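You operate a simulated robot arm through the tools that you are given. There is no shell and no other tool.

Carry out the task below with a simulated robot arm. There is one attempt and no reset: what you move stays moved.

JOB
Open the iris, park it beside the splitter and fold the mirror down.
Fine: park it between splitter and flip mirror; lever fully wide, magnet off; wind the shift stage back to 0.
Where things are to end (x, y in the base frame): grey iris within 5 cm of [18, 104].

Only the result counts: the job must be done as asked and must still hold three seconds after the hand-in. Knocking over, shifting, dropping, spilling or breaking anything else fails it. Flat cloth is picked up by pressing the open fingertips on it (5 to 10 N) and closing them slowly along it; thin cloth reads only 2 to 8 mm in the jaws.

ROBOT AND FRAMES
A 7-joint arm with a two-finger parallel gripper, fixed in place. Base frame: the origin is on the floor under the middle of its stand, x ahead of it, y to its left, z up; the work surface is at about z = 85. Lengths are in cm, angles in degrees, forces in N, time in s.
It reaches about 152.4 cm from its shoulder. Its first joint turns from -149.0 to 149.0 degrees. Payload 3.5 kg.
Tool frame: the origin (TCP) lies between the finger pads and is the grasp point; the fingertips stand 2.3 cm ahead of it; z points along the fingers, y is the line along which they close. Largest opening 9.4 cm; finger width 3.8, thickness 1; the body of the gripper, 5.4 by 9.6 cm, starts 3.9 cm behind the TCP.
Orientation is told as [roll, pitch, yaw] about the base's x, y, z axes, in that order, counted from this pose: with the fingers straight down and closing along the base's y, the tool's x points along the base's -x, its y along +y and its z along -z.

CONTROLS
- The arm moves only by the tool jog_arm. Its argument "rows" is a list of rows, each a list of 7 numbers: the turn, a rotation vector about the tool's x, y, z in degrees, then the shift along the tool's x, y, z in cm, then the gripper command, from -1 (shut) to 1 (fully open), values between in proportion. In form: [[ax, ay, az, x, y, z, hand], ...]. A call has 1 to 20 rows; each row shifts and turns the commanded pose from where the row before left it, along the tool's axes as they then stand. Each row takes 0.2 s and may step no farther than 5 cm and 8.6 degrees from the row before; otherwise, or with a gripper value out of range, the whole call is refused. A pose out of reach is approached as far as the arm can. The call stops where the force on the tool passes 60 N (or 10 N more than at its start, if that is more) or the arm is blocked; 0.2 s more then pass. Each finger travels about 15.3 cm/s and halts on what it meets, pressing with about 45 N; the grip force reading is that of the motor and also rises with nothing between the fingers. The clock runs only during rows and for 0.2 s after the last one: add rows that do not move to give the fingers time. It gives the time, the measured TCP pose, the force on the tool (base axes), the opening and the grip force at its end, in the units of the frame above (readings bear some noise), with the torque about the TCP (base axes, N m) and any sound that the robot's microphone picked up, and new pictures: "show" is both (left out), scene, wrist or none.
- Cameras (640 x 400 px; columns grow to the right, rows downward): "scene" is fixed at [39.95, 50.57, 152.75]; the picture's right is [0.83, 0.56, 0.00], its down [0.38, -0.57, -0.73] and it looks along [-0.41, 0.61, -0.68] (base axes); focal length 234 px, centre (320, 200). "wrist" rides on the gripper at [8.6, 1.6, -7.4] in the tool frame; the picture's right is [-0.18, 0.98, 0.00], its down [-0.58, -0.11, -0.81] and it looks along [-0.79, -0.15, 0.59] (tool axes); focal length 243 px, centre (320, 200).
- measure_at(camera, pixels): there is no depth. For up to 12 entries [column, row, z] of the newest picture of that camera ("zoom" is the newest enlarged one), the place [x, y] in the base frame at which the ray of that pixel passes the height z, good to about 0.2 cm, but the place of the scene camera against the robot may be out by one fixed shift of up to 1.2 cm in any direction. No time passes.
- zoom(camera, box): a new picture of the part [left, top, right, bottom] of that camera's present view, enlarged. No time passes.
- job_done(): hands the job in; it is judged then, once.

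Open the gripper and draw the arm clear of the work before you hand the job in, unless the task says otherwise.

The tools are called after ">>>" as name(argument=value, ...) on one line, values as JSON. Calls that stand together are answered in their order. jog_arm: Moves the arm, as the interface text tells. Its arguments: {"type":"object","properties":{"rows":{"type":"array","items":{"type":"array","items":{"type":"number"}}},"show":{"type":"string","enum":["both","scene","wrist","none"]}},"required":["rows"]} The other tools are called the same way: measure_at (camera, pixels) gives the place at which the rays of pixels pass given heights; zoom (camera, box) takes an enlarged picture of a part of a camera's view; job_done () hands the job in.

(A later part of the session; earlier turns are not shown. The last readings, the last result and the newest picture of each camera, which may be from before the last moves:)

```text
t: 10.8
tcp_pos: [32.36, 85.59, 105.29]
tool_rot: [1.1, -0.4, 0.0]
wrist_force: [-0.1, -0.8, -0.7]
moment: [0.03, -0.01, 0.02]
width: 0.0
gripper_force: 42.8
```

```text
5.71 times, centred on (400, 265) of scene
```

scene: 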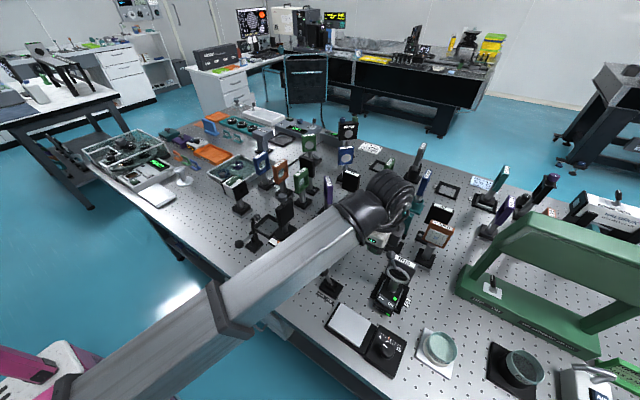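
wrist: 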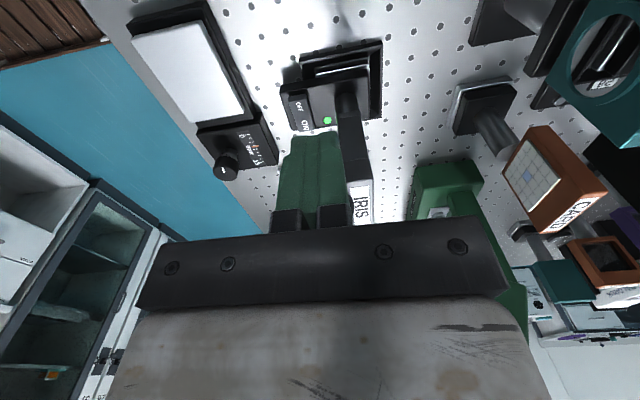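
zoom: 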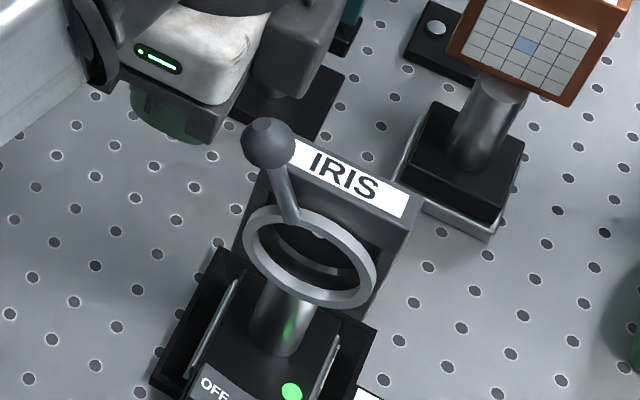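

The finger's +x face is ~0.5 cm from the ball; I push 2 cm in +x in small steps and watch the force and the aperture.

>>> jog_arm(rows=[[0, 0, 0, -0.5, 0, 0, -1], [0, 0, 0, -0.5, 0, 0, -1], [0, 0, 0, -0.5, 0, 0, -1], [0, 0, 0, -0.5, 0, 0, -1], [0, 0, 0, 0, 0, 0, -1]], show="both")

>>> zoom(camera="scene", box=[360, 230, 440, 300])

>>> zoom(camera="wrist", box=[260, 60, 420, 240])

```text
t: 12.0
tcp_pos: [34.42, 85.45, 105.19]
tool_rot: [1.0, -0.3, -0.1]
wrist_force: [0.2, 0.1, 1.0]
moment: [0.0, 0.02, -0.01]
width: 0.04
gripper_force: 42.6
```

scene: 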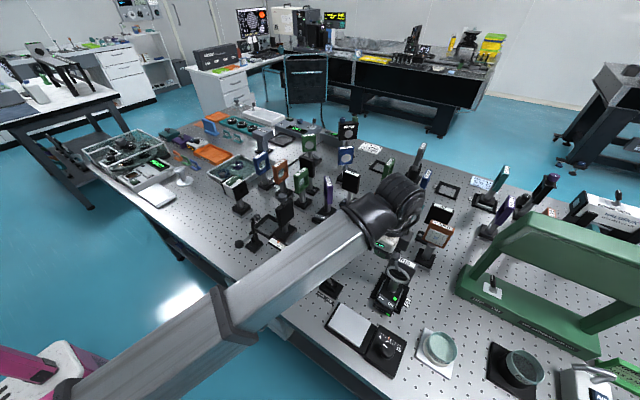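
wrist: 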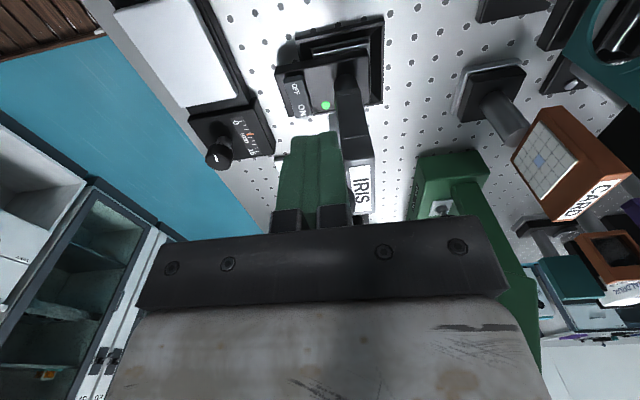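

```text
5.71 times, centred on (400, 265) of scene
```

zoom: 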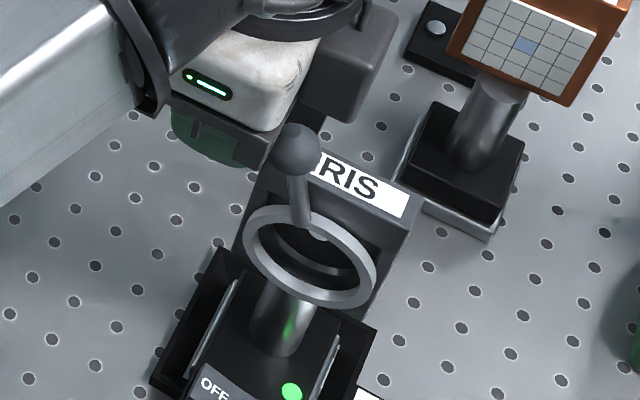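

```text
2.22 times, centred on (340, 150) of wrist
```

zoom: 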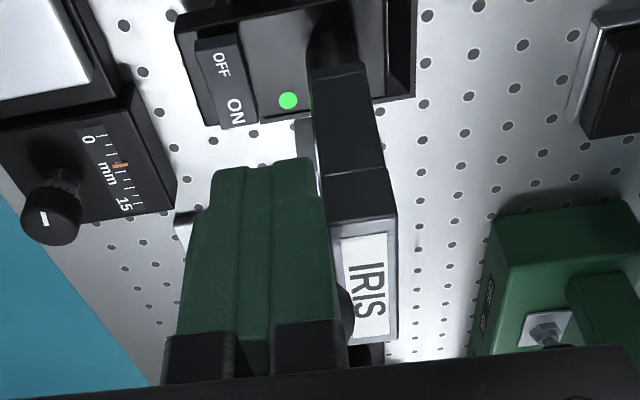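

The ball follows freely (no force). I push 2 cm further in +x and compare the aperture.

>>> jog_arm(rows=[[0, 0, 0, -0.5, 0, 0, -1], [0, 0, 0, -0.5, 0, 0, -1], [0, 0, 0, -0.5, 0, 0, -1], [0, 0, 0, -0.5, 0, 0, -1], [0, 0, 0, 0, 0, 0, -1]], show="both")

>>> zoom(camera="scene", box=[380, 250, 420, 285])

```text
t: 13.2
tcp_pos: [36.26, 85.53, 105.26]
tool_rot: [1.1, -0.2, -0.1]
wrist_force: [0.1, 0.8, 0.7]
moment: [0.02, 0.01, -0.01]
width: 0.0
gripper_force: 42.1
```

scene: 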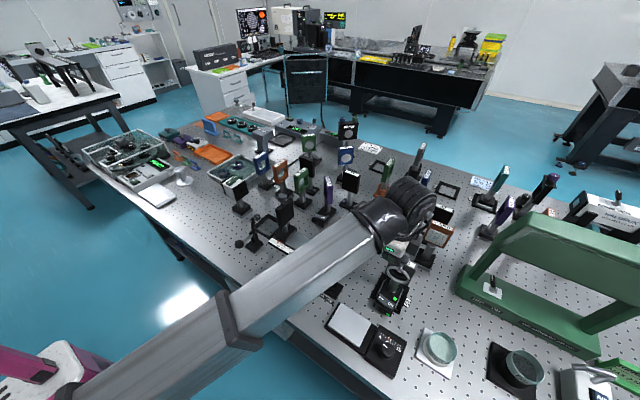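
wrist: 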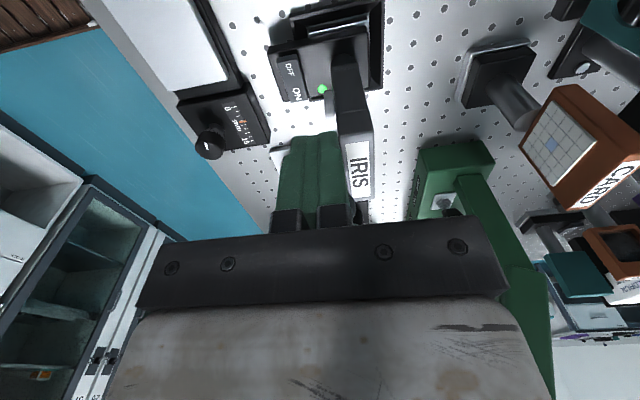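

```text
11.43 times, centred on (400, 268) of scene
```

zoom: 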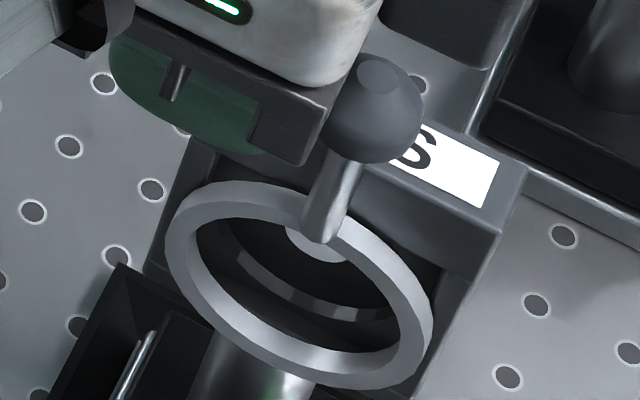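

The ball is now at about vertical (x≈39.3). I continue pushing +x another 2 cm, keeping watch on force.

>>> jog_arm(rows=[[0, 0, 0, -0.5, 0, 0, -1], [0, 0, 0, -0.5, 0, 0, -1], [0, 0, 0, -0.5, 0, 0, -1], [0, 0, 0, -0.5, 0, 0, -1], [0, 0, 0, 0, 0, 0, -1]], show="both")

>>> zoom(camera="scene", box=[380, 250, 420, 285])

```text
t: 14.4
tcp_pos: [38.28, 85.33, 105.29]
tool_rot: [1.1, -0.3, -0.1]
wrist_force: [-0.1, -0.5, 0.6]
moment: [0.0, 0.02, 0.01]
width: 0.0
gripper_force: 42.4
```

scene: 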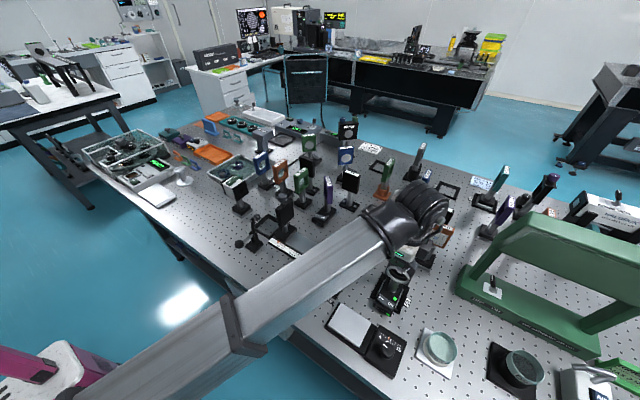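
wrist: 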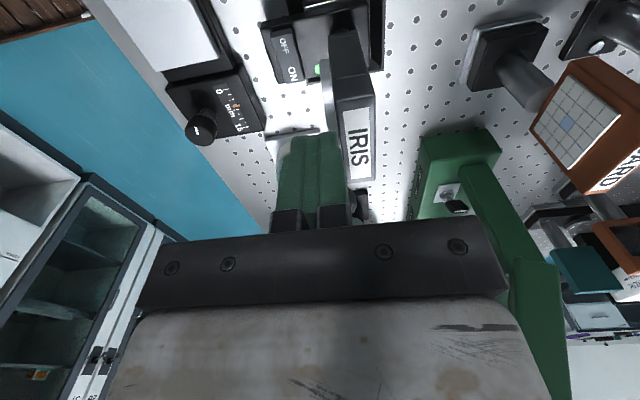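

```text
11.43 times, centred on (400, 268) of scene
```

zoom: 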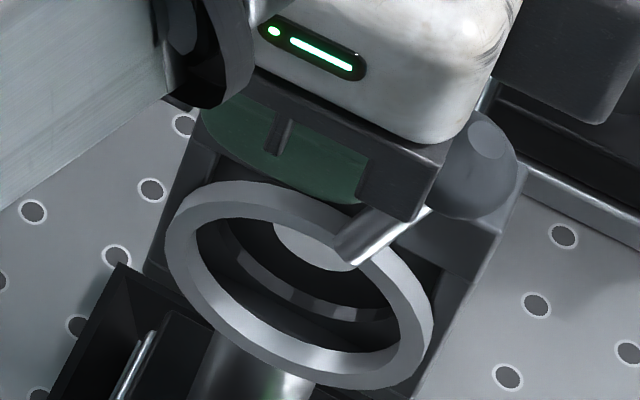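

The bright hole inside the ring is growing (now ~100 px wide in the zoom), so +x is the opening direction. I keep pushing, lowering slightly to follow the ball's arc.

>>> jog_arm(rows=[[0, 0, 0, -0.5, 0, 0, -1], [0, 0, 0, -0.5, 0, 0.1, -1], [0, 0, 0, -0.5, 0, 0.1, -1], [0, 0, 0, -0.5, 0, 0.1, -1], [0, 0, 0, 0, 0, 0, -1]], show="both")

>>> zoom(camera="scene", box=[380, 245, 430, 290])

```text
t: 15.6
tcp_pos: [40.41, 85.34, 105.01]
tool_rot: [1.2, -0.2, -0.1]
wrist_force: [0.9, -0.4, 0.2]
moment: [-0.03, 0.01, -0.04]
width: 0.02
gripper_force: 42.9
```

scene: 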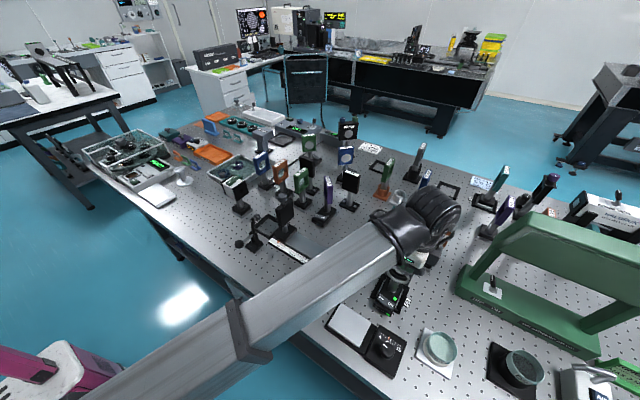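
wrist: 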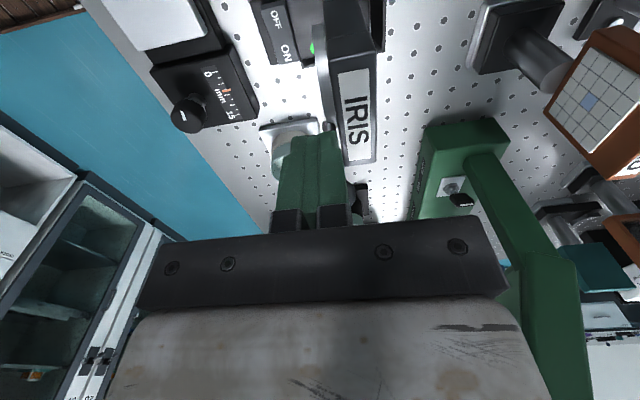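

```text
8.89 times, centred on (405, 268) of scene
```

zoom: 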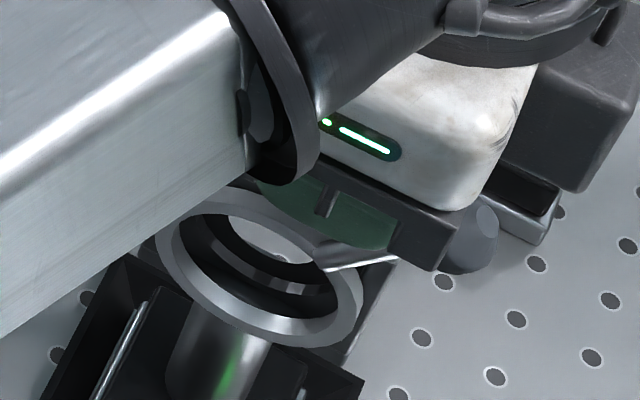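

I continue following the arc: +x 2 cm while lowering about 1 cm.

>>> jog_arm(rows=[[0, 0, 0, -0.5, -0.1, 0.2, -1], [0, 0, 0, -0.5, -0.1, 0.25, -1], [0, 0, 0, -0.5, -0.1, 0.3, -1], [0, 0, 0, -0.4, 0, 0.3, -1], [0, 0, 0, 0, 0, 0, -1]], show="both")

>>> zoom(camera="scene", box=[380, 245, 430, 290])

>>> zoom(camera="wrist", box=[240, 60, 400, 240])

```text
t: 16.8
tcp_pos: [42.2, 85.23, 103.84]
tool_rot: [1.1, -0.3, -0.1]
wrist_force: [0.2, -0.4, 1.8]
moment: [-0.03, -0.03, 0.02]
width: 0.02
gripper_force: 42.3
```

scene: 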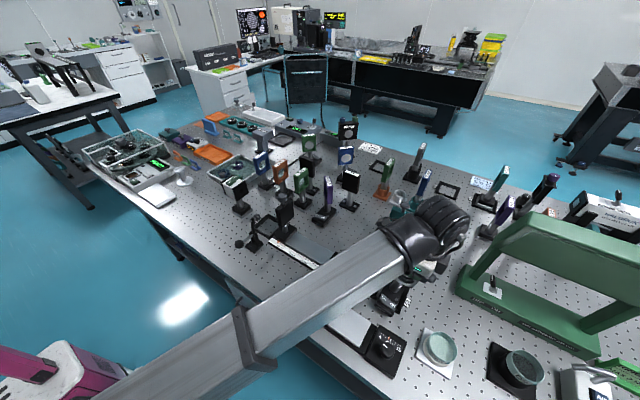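
wrist: 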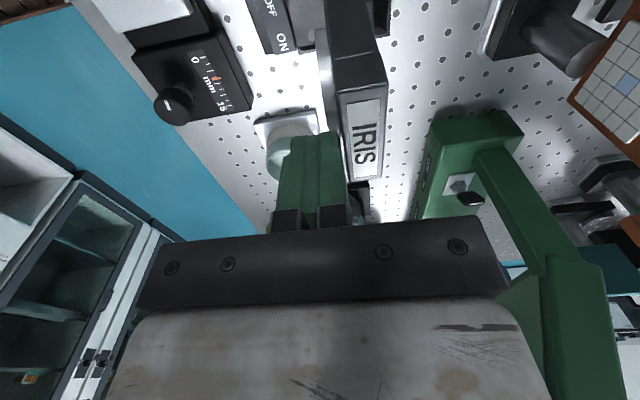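

```text
8.89 times, centred on (405, 268) of scene
```

zoom: 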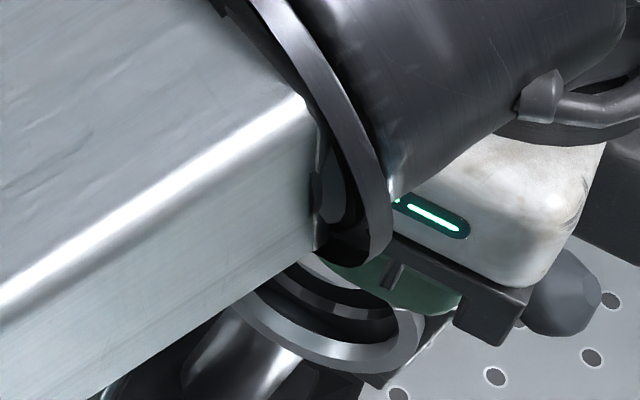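

```text
2.22 times, centred on (320, 150) of wrist
```

zoom: 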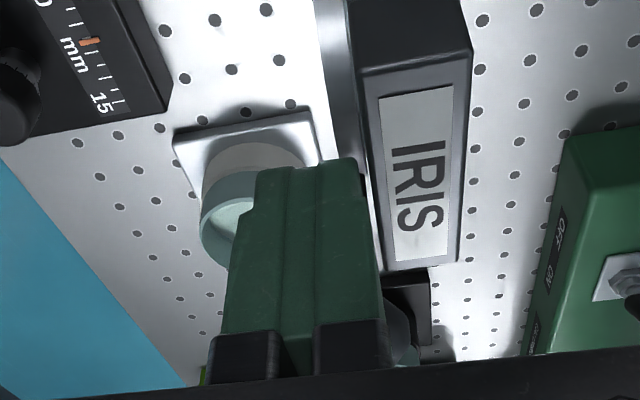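

The ball still follows at near-zero force, now around scene pixel (433,278). I raise the hand and shift +x over the ball so I can press it farther down from above.

>>> jog_arm(rows=[[0, 0, 0, 0.3, 0, 0, -1], [0, 0, 0, 0, 0, -1.5, -1], [0, 0, 0, 0, 0, -1.5, -1], [0, 0, 0, -1.5, 0, -0.5, -1], [0, 0, 0, -1.4, 0, 0, -1]], show="both")

>>> zoom(camera="wrist", box=[240, 60, 400, 240])

>>> zoom(camera="scene", box=[390, 245, 450, 299])

```text
t: 18.0
tcp_pos: [44.83, 85.15, 107.38]
tool_rot: [1.1, -0.3, -0.1]
wrist_force: [0.1, 0.0, -0.5]
moment: [-0.01, -0.06, -0.02]
width: 0.02
gripper_force: 42.1
```

scene: 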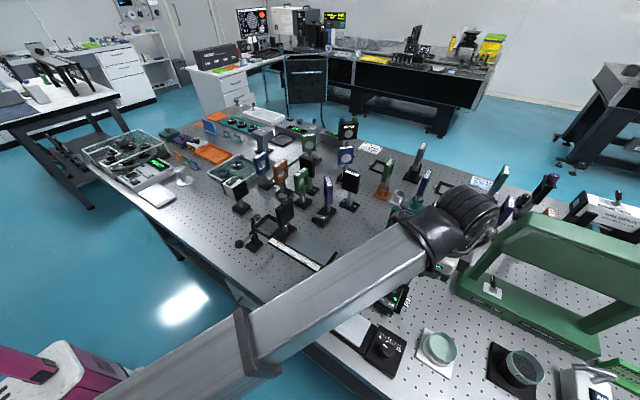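
wrist: 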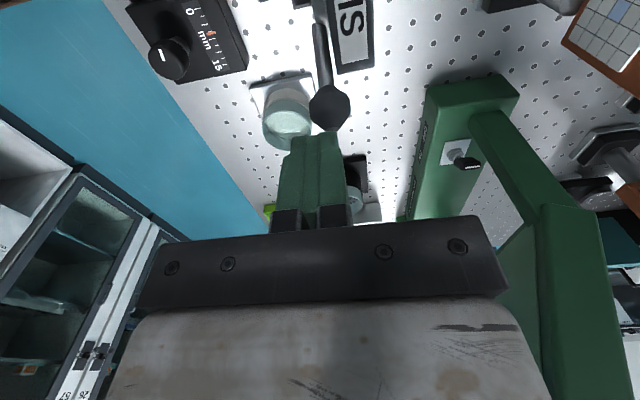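

```text
2.22 times, centred on (320, 150) of wrist
```

zoom: 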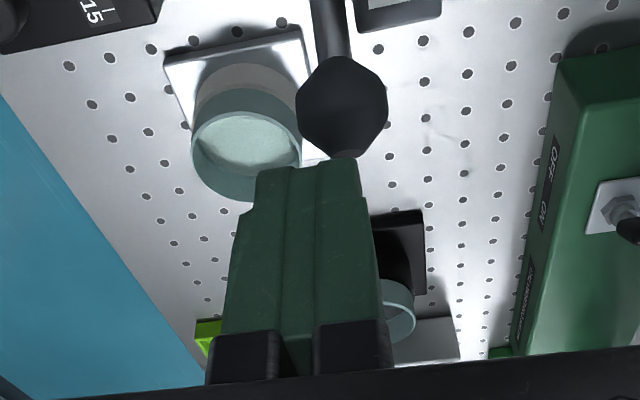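

```text
7.41 times, centred on (420, 272) of scene
```

zoom: 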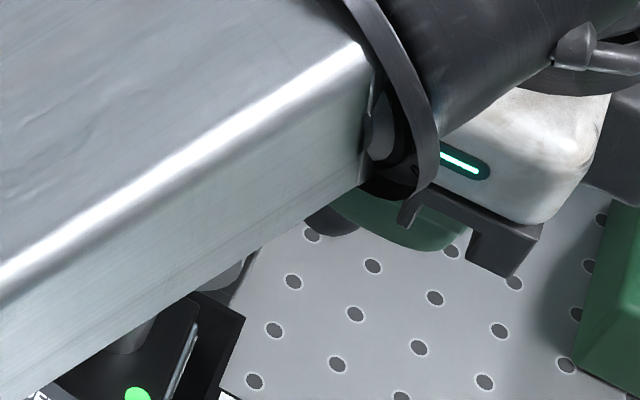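

The ball is visible at wrist pixel (329,107), just nearer than the fingertips; I locate it on its ray.

>>> measure_at(camera="wrist", pixels=[[329.5, 107, 98], [329.5, 107, 100], [329.5, 107, 102], [329.5, 107, 104], [322, 40, 100], [322, 40, 98]])

```text
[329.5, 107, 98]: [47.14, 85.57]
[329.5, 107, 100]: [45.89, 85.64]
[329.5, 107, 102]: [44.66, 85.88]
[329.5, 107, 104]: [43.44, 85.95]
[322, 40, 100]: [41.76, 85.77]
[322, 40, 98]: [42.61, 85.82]
```

The ball sits near (45.8, 85.7, 100). I lower onto it in steps and watch the vertical force for the lever's end stop.

>>> jog_arm(rows=[[0, 0, 0, -0.3, 0.1, 1.0, -1], [0, 0, 0, 0, 0.1, 1.0, -1], [0, 0, 0, 0, 0.1, 0.7, -1], [0, 0, 0, 0, 0, 0.4, -1], [0, 0, 0, 0, 0, 0, -1]], show="wrist")

>>> zoom(camera="wrist", box=[240, 0, 400, 240])

```text
t: 18.6
tcp_pos: [45.25, 85.32, 106.67]
tool_rot: [1.2, -0.5, -0.3]
wrist_force: [2.5, -7.0, 28.1]
moment: [0.0, 0.4, 0.12]
width: 0.02
gripper_force: 42.5
stopped in row 2: the force on the tool passed its limit at 74 N (the readings are from after the stop); the commanded pose is now the measured one
```

wrist: 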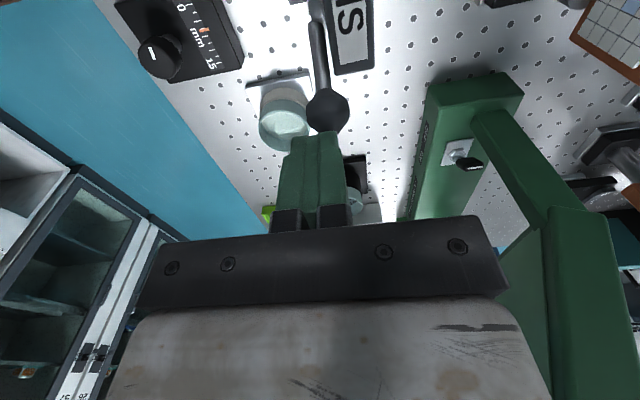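

```text
1.67 times, centred on (320, 120) of wrist
```

zoom: 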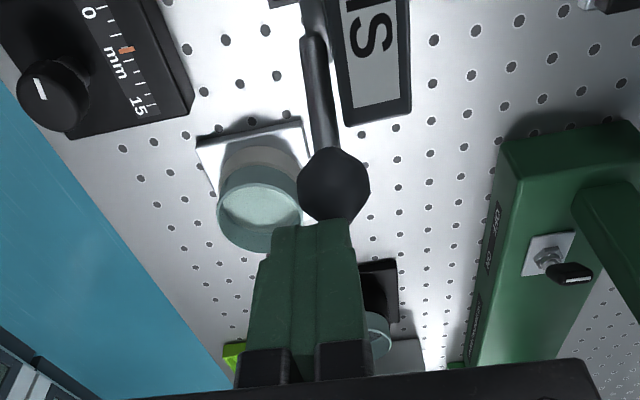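

A ~74 N push on the ball's top (moment puts the contact at x≈43.8, top z≈104.3) did not move the lever, so it appears to be at its end stop near 48°. I raise off and move aside to view the aperture.

>>> jog_arm(rows=[[0, 0, 0, 0, 0, -2, -1], [0, 0, 0, 0, 0, -2, -1], [0, 0, 0, 4, 3, 0, -1], [0, 0, 0, 4, 3, 0, -1], [0, 0, 0, 4, 3, 0, -1], [0, 0, 0, 4, 3, 0, -1], [0, 0, 0, 4, 3, 0, -1]], show="both")

>>> zoom(camera="scene", box=[375, 245, 435, 300])

>>> zoom(camera="wrist", box=[200, 80, 380, 240])

```text
t: 20.2
tcp_pos: [25.52, 100.21, 110.38]
tool_rot: [1.3, -0.5, -0.2]
wrist_force: [-0.5, -0.3, 0.0]
moment: [0.01, 0.02, 0.01]
width: 0.02
gripper_force: 42.5
```

scene: 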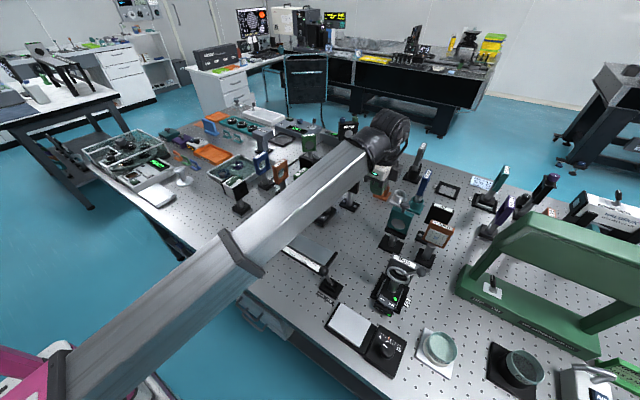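
wrist: 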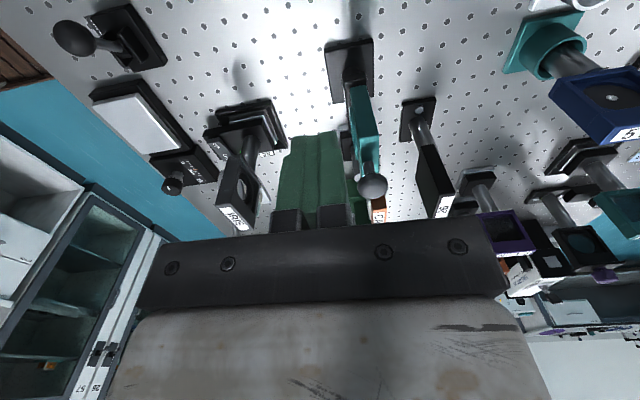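

```text
7.27 times, centred on (405, 272) of scene
```

zoom: 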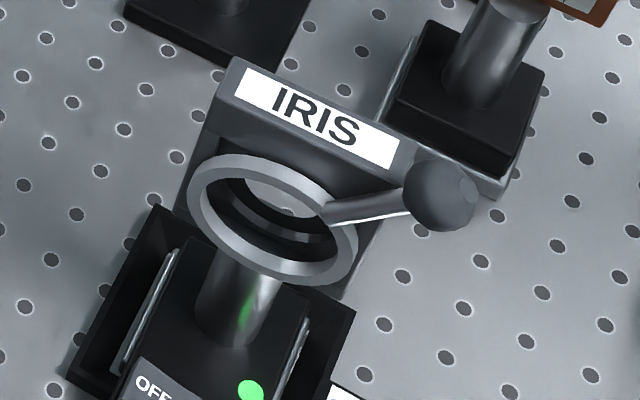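

```text
2.50 times, centred on (290, 160) of wrist
```

zoom: 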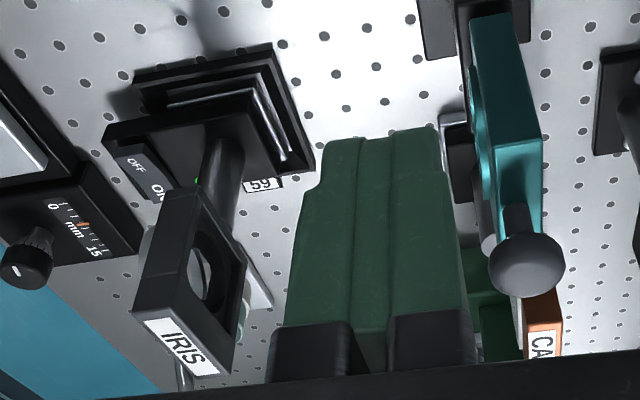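

The aperture is clearly open now. I measure the ball position and zoom in to judge how fully it is open.

>>> measure_at(camera="scene", pixels=[[421.1, 270.6, 98], [421.1, 270.6, 100], [421.1, 270.6, 102], [421.1, 270.6, 104], [398.4, 274.5, 98], [398.4, 274.5, 100]])

>>> zoom(camera="scene", box=[385, 258, 417, 284])

>>> zoom(camera="wrist", box=[215, 140, 285, 240])

```text
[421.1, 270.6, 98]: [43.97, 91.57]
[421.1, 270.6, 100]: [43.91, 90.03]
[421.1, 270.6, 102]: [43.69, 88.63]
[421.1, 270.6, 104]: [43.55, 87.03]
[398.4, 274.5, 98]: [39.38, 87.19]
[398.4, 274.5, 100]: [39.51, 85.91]
```

```text
15.38 times, centred on (401, 271) of scene
```

zoom: 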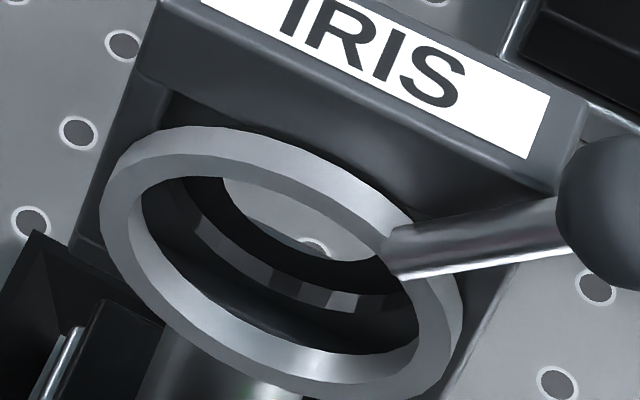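

```text
4.00 times, centred on (250, 190) of wrist
```

zoom: 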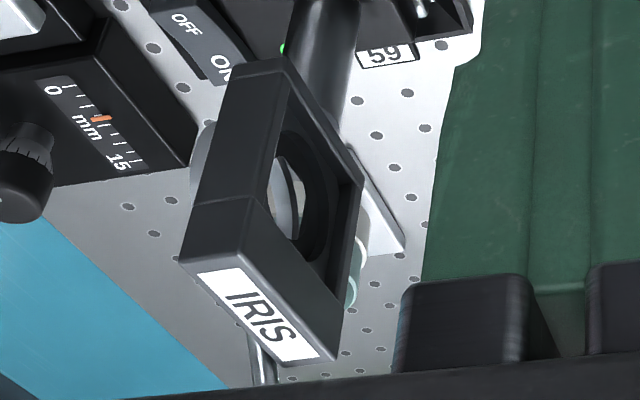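

I check the earlier picture positions of the ball against the current one to understand the lever's travel.

>>> measure_at(camera="scene", pixels=[[433.1, 278.1, 100], [433.1, 278.1, 102], [433.1, 278.1, 104], [421.9, 271.9, 102], [421.9, 271.9, 104], [418.5, 265.2, 103], [421.1, 270.6, 103]])

>>> zoom(camera="scene", box=[360, 240, 450, 320])

```text
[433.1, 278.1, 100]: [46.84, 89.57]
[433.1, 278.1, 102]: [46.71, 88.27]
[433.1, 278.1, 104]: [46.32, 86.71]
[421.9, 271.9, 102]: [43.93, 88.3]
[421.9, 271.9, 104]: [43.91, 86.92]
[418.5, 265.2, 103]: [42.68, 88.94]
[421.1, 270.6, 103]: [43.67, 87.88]
```

```text
5.00 times, centred on (405, 280) of scene
```

zoom: 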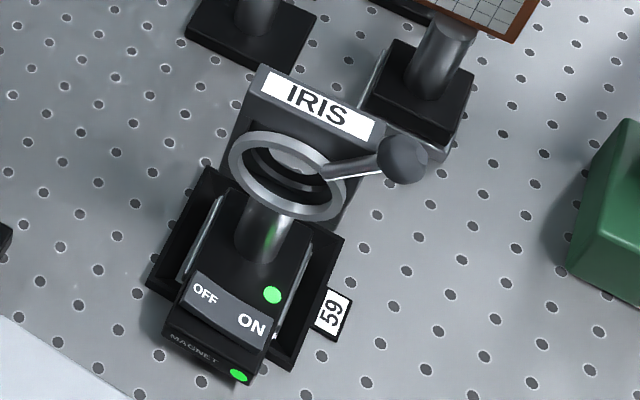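

Everything else on the iris is unmoved. To be sure this is the lever's end stop, I go back over the ball and press down again slowly with small steps.

>>> jog_arm(rows=[[0, 0, 0, -3.75, -2.9, 0, -1], [0, 0, 0, -3.75, -2.9, 0, -1], [0, 0, 0, -3.75, -2.9, 0, -1], [0, 0, 0, -3.75, -2.9, 0, -1], [0, 0, 0, -3.75, -2.9, 0, -1], [0, 0, 0, 0, 0, 0.6, -1], [0, 0, 0, 0, 0, 0.4, -1], [0, 0, 0, 0, 0, 0, -1]], show="wrist")

>>> zoom(camera="wrist", box=[240, 40, 400, 240])

```text
t: 22.0
tcp_pos: [44.06, 85.9, 109.4]
tool_rot: [1.3, -0.3, -0.2]
wrist_force: [0.0, 0.0, -0.1]
moment: [0.0, 0.0, 0.01]
width: 0.01
gripper_force: 42.0
```

wrist: 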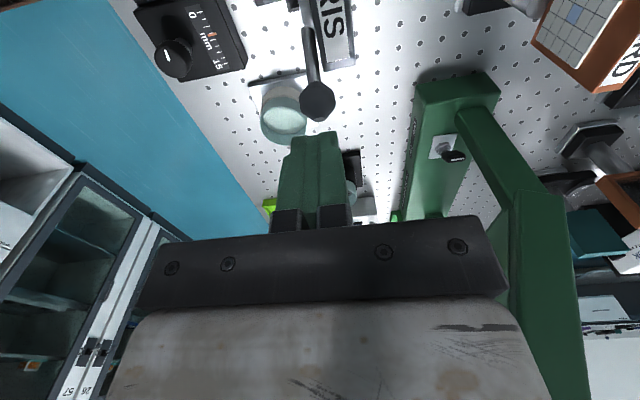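

```text
2.00 times, centred on (320, 140) of wrist
```

zoom: 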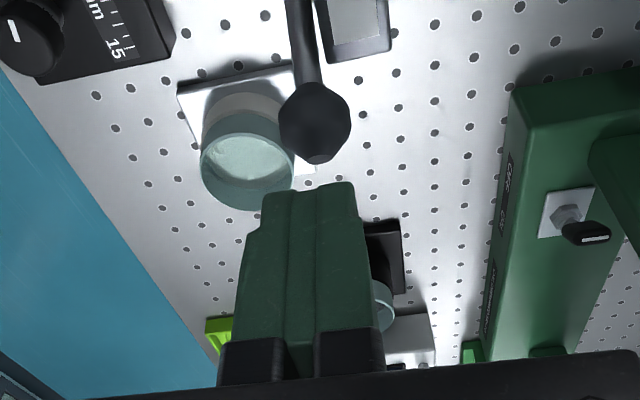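

Fingertips hover ~1.5 cm over the ball; I lower in 0.3–0.4 cm steps until contact.

>>> jog_arm(rows=[[0, 0, 0, 0, 0, 0.4, -1], [0, 0, 0, 0, 0, 0.4, -1], [0, 0, 0, 0, 0, 0.3, -1], [0, 0, 0, 0, 0, 0.2, -1], [0, 0, 0, 0, 0, 0.2, -1], [0, 0, 0, 0, 0, 0.2, -1]], show="wrist")

```text
t: 23.4
tcp_pos: [44.11, 85.85, 107.49]
tool_rot: [1.3, -0.4, -0.2]
wrist_force: [0.2, 0.2, -0.1]
moment: [0.05, 0.01, -0.01]
width: 0.0
gripper_force: 42.7
```

wrist: 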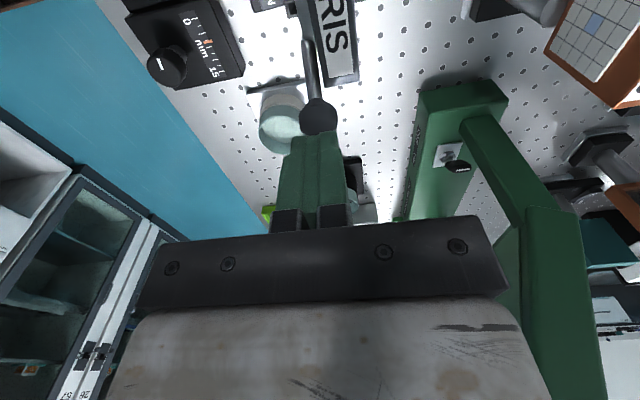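

Still no contact at tip height 105.2; I continue down 0.2 cm per row.

>>> jog_arm(rows=[[0, 0, 0, 0, 0, 0.2, -1], [0, 0, 0, 0, 0, 0.2, -1], [0, 0, 0, 0, 0, 0.2, -1]], show="wrist")

>>> zoom(camera="wrist", box=[240, 40, 400, 240])

```text
t: 24.2
tcp_pos: [44.23, 85.86, 107.08]
tool_rot: [1.2, -0.4, -0.2]
wrist_force: [-0.5, 0.1, -0.3]
moment: [0.0, 0.02, 0.02]
width: 0.0
gripper_force: 42.6
```

wrist: 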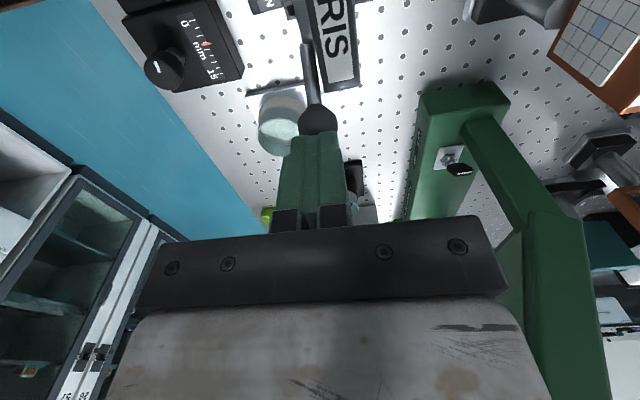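

```text
2.00 times, centred on (320, 140) of wrist
```

zoom: 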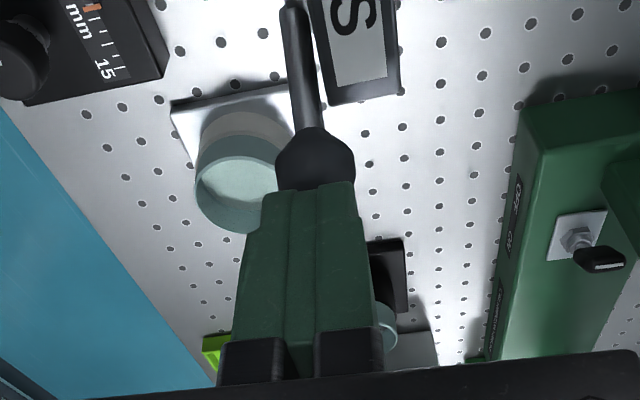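

Still nothing; the ball's upper part is right at the tip's near edge. I go down another 0.6 cm in small steps.

>>> jog_arm(rows=[[0, 0, 0, 0, 0, 0.2, -1], [0, 0, 0, 0, 0, 0.2, -1], [0, 0, 0, 0, 0, 0.2, -1]], show="wrist")

>>> zoom(camera="wrist", box=[240, 40, 400, 240])

```text
t: 25.0
tcp_pos: [44.25, 85.88, 106.63]
tool_rot: [1.4, -0.6, -0.2]
wrist_force: [7.1, -2.7, 41.7]
moment: [-0.02, 0.06, 0.15]
width: 0.0
gripper_force: 42.3
```

wrist: 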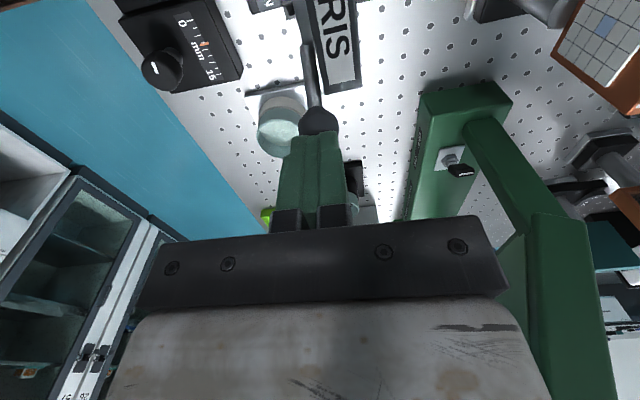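

```text
2.00 times, centred on (320, 140) of wrist
```

zoom: 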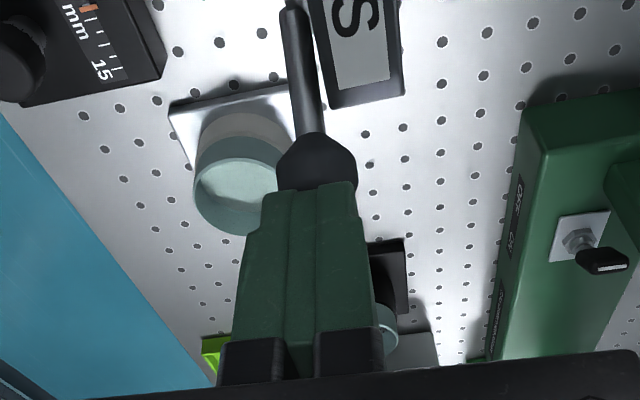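

At TCP z=106.6 the tip presses on the ball top (41.7 N static, contact at x≈43.7) and the lever does not yield, which indicates the end stop. As a cross-check I lift, go to the ball's -x side and push sideways gently while watching.

>>> jog_arm(rows=[[0, 0, 0, 0, 0, -1.5, -1], [0, 0, 0, 2, -0.3, -0.5, -1], [0, 0, 0, 2.3, -0.3, 0, -1], [0, 0, 0, 0, 0, 1.5, -1], [0, 0, 0, 0, 0, 1.5, -1], [0, 0, 0, 0, 0, 0.8, -1], [0, 0, 0, 0, 0, 0, -1]], show="both")

>>> zoom(camera="scene", box=[375, 240, 450, 300])

```text
t: 26.6
tcp_pos: [39.8, 85.39, 104.58]
tool_rot: [1.3, -0.4, -0.1]
wrist_force: [0.0, -0.6, -0.3]
moment: [0.01, 0.0, 0.01]
width: 0.0
gripper_force: 42.1
```

scene: 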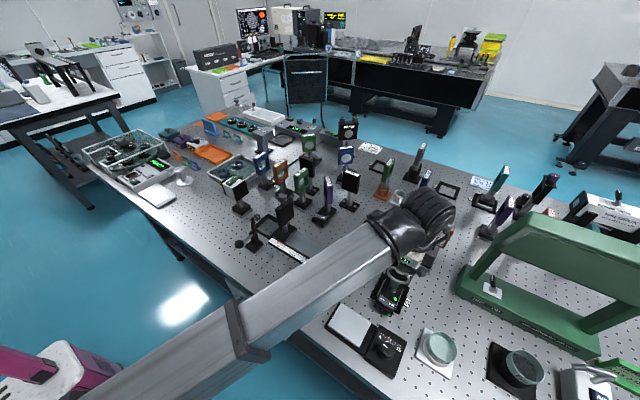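
wrist: 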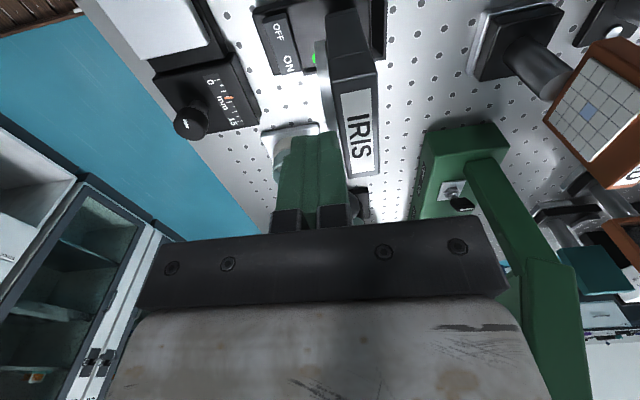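

```text
6.67 times, centred on (412, 270) of scene
```

zoom: 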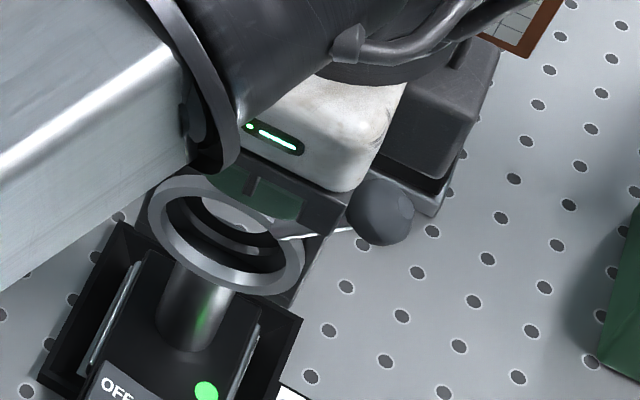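

Ball at scene (421,272). I push +x 1.2 cm slowly (0.3 per row) and re-check force and ball position.

>>> jog_arm(rows=[[0, 0, 0, -0.3, 0, 0, -1], [0, 0, 0, -0.3, 0, 0, -1], [0, 0, 0, -0.3, 0, 0, -1], [0, 0, 0, -0.3, 0, 0, -1]], show="both")

>>> zoom(camera="scene", box=[375, 240, 450, 300])

```text
t: 27.6
tcp_pos: [41.0, 85.32, 104.57]
tool_rot: [1.3, -0.4, -0.2]
wrist_force: [-1.6, -0.5, -0.5]
moment: [-0.02, 0.02, 0.0]
width: 0.0
gripper_force: 42.3
```

scene: 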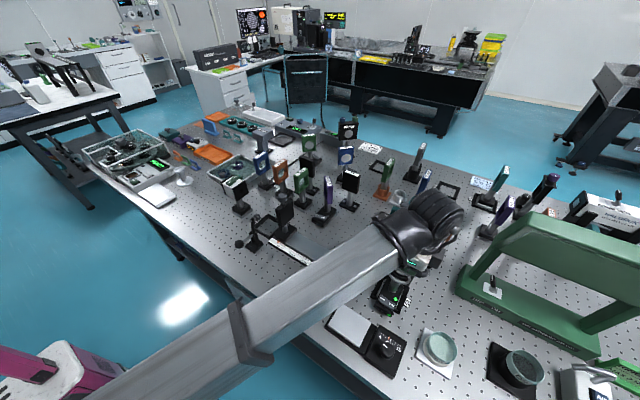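
wrist: 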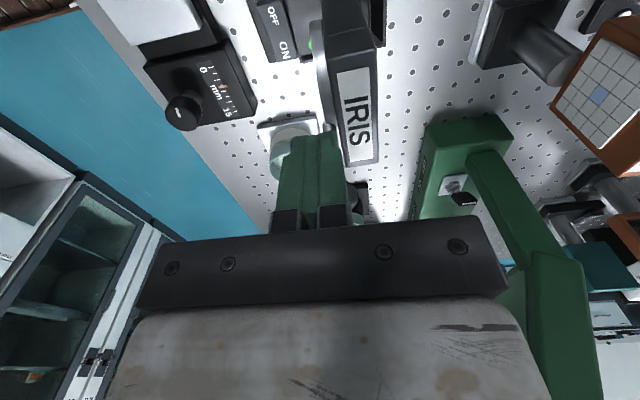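

```text
6.67 times, centred on (412, 270) of scene
```

zoom: 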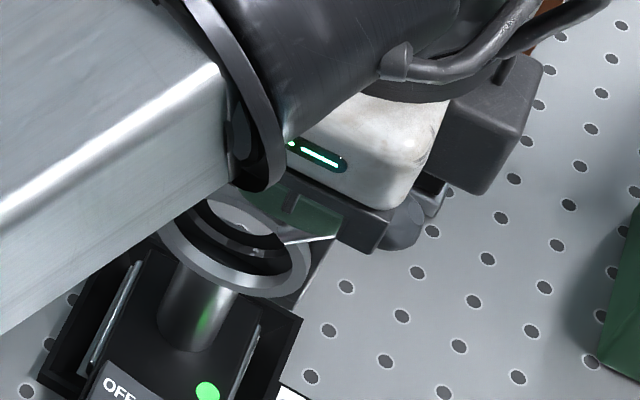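

The ball moved slightly with only ~1.6 N. I push another 1.2 cm and look, then I will retract straight back in -x to see whether it springs back.

>>> jog_arm(rows=[[0, 0, 0, -0.3, 0, 0, -1], [0, 0, 0, -0.3, 0, 0, -1], [0, 0, 0, -0.3, 0, 0, -1], [0, 0, 0, -0.3, 0, 0, -1]], show="both")

>>> zoom(camera="scene", box=[375, 240, 450, 300])

```text
t: 28.6
tcp_pos: [42.22, 85.42, 104.63]
tool_rot: [1.4, -0.4, -0.1]
wrist_force: [-0.4, -0.4, 0.2]
moment: [0.02, 0.01, 0.0]
width: 0.0
gripper_force: 41.8
```

scene: 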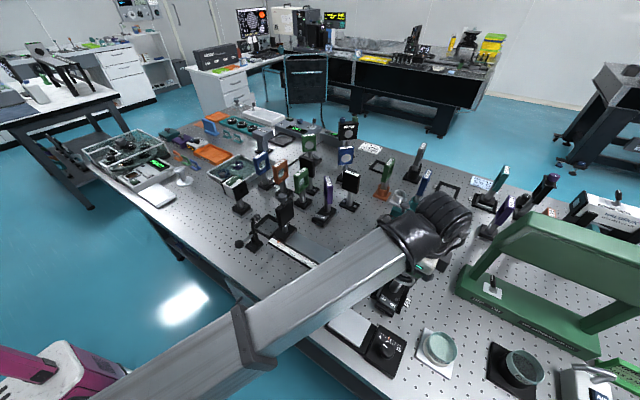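
wrist: 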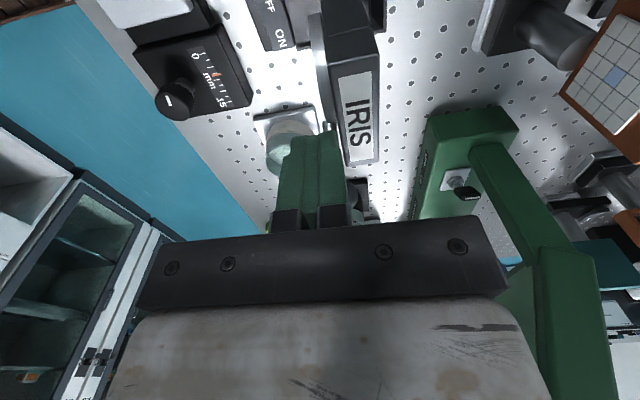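

```text
6.67 times, centred on (412, 270) of scene
```

zoom: 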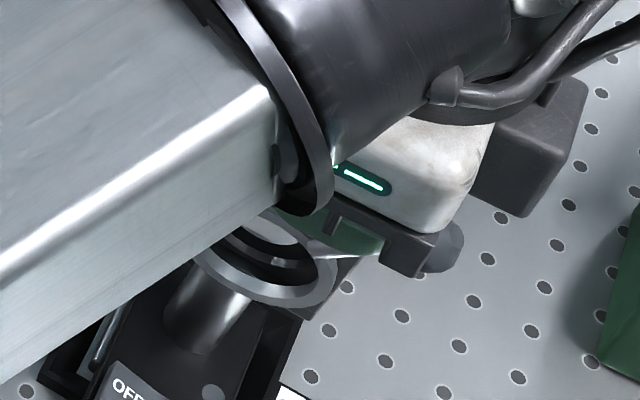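

The ring itself has shifted right and the LED went grey: the whole iris is tilting, i.e. the lever is at its end stop and I am tipping the body. I back off gently straight in -x to let it settle down.

>>> jog_arm(rows=[[0, 0, 0, 0.3, 0, 0, -1], [0, 0, 0, 0.3, 0, 0, -1], [0, 0, 0, 0.3, 0, 0, -1], [0, 0, 0, 0.3, 0, 0, -1], [0, 0, 0, 0.3, 0, 0, -1], [0, 0, 0, 0.3, 0, 0, -1], [0, 0, 0, 0.3, 0, 0, -1], [0, 0, 0, 0.3, 0, 0, -1]], show="both")

>>> zoom(camera="scene", box=[375, 240, 450, 300])

```text
t: 30.4
tcp_pos: [39.97, 85.1, 104.6]
tool_rot: [1.2, -0.5, -0.1]
wrist_force: [-0.7, -0.1, -0.6]
moment: [-0.01, -0.01, 0.02]
width: 0.01
gripper_force: 42.5
```

scene: 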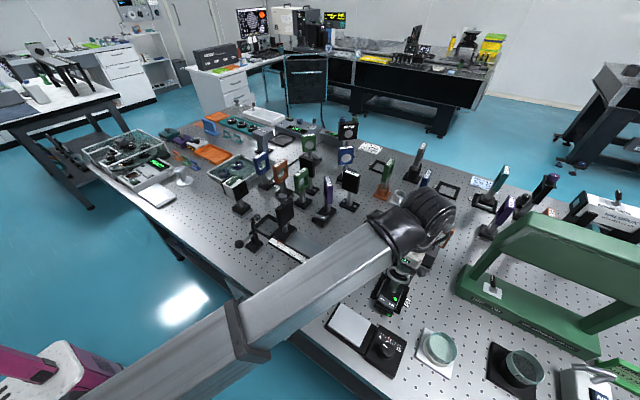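
wrist: 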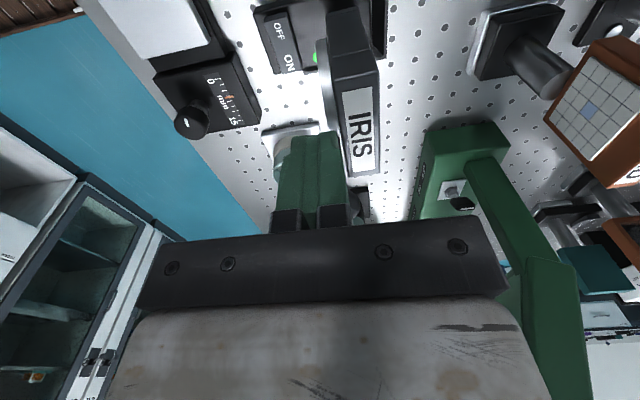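

```text
6.67 times, centred on (412, 270) of scene
```

zoom: 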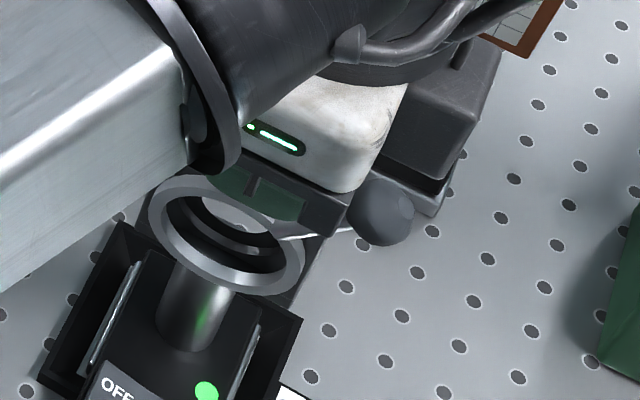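

The iris settled back (LED green, ring and ball where they were), so the lever is at its open end stop. Next is the magnet: I move the hand in front of the iris (toward -y), lower it and turn to yaw 90 so I can reach the rocker without touching the ring.

>>> jog_arm(rows=[[0, 0, 0, 0.5, 0, 0, -1], [0, 0, 0, 0.3, -3, 0, -1], [0, 0, 0, 0.5, -3, 0, -1], [0, 0, 0, 0.5, -3, 0.5, -1], [0, 0, 0, 0, 0, 2, -1], [0, 0, 0, 0, 0, 2, -1], [0, 0, 0, 0, 0, 0, -1]], show="both")

>>> zoom(camera="scene", box=[340, 230, 460, 330])

```text
t: 32.0
tcp_pos: [38.04, 76.33, 99.92]
tool_rot: [1.3, -0.4, -0.1]
wrist_force: [-0.4, 0.3, 0.4]
moment: [-0.03, -0.04, 0.0]
width: 0.0
gripper_force: 41.4
```

scene: 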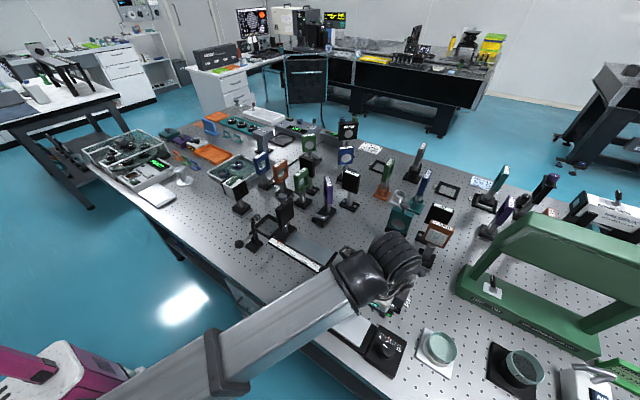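
wrist: 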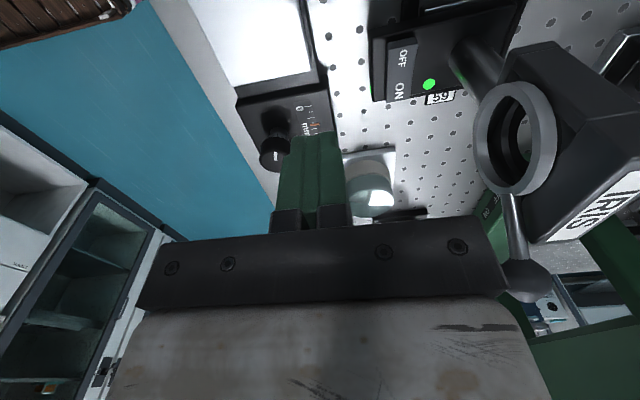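

```text
4.00 times, centred on (400, 280) of scene
```

zoom: 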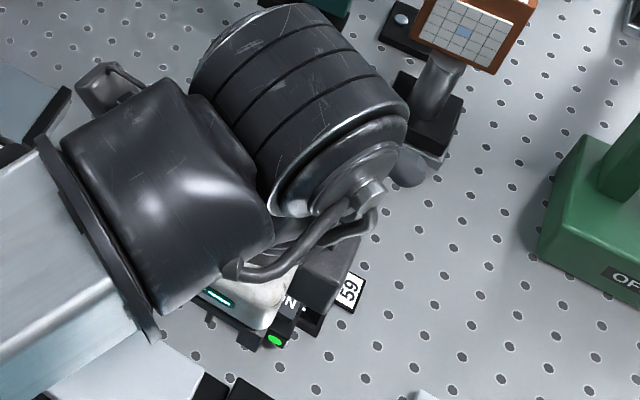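

From here the wrist view shows the rocker at (400,75) and the open aperture (520,140). I zoom for the aperture, then rotate to yaw 90.

>>> zoom(camera="wrist", box=[360, 0, 640, 240])

>>> jog_arm(rows=[[0, 0, -8.2, 0, 0, 0, -1], [0, 0, -8.2, 0, 0, 0, -1], [0, 0, -8.2, 0, 0, 0, -1], [0, 0, -8.2, 0, 0, 0, -1], [0, 0, -8.2, 0, 0, 0, -1], [0, 0, -8.2, 0, 0, 0, -1], [0, 0, -8.2, 0, 0, 0, -1], [0, 0, -8.2, 0, 0, 0, -1], [0, 0, -8.2, 0, 0, 0, -1], [0, 0, -8.2, 0, 0, 0, -1], [0, 0, -8.2, 0, 0, 0, -1]], show="both")

```text
1.67 times, centred on (500, 120) of wrist
```

zoom: 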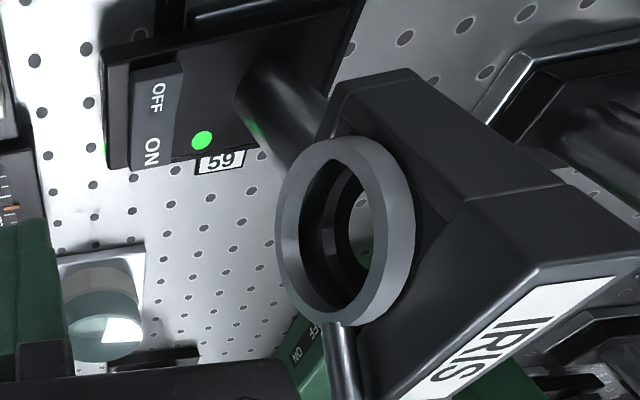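

```text
t: 34.4
tcp_pos: [38.15, 76.45, 99.84]
tool_rot: [-0.3, -1.3, 90.1]
wrist_force: [0.3, -0.3, -0.6]
moment: [0.0, 0.02, 0.0]
width: 0.02
gripper_force: 42.4
```

scene: 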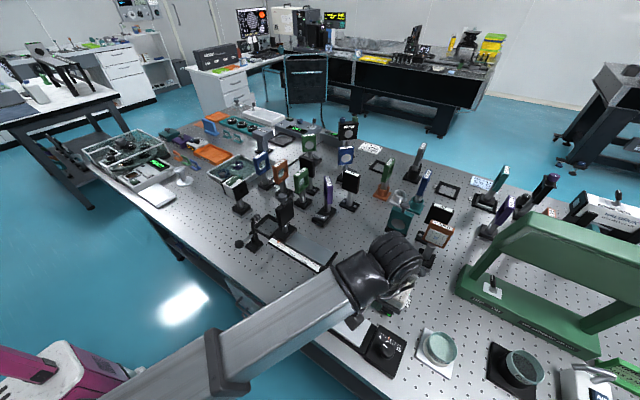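
wrist: 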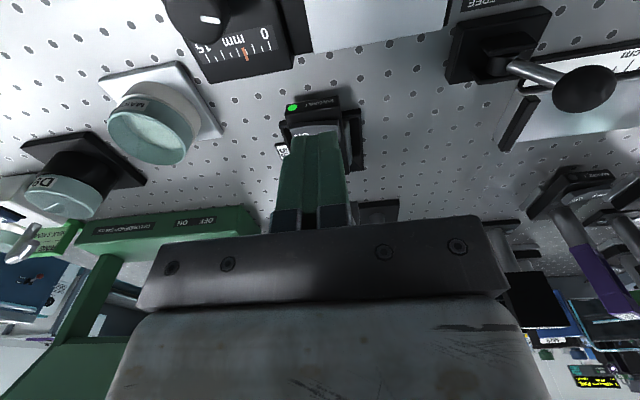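

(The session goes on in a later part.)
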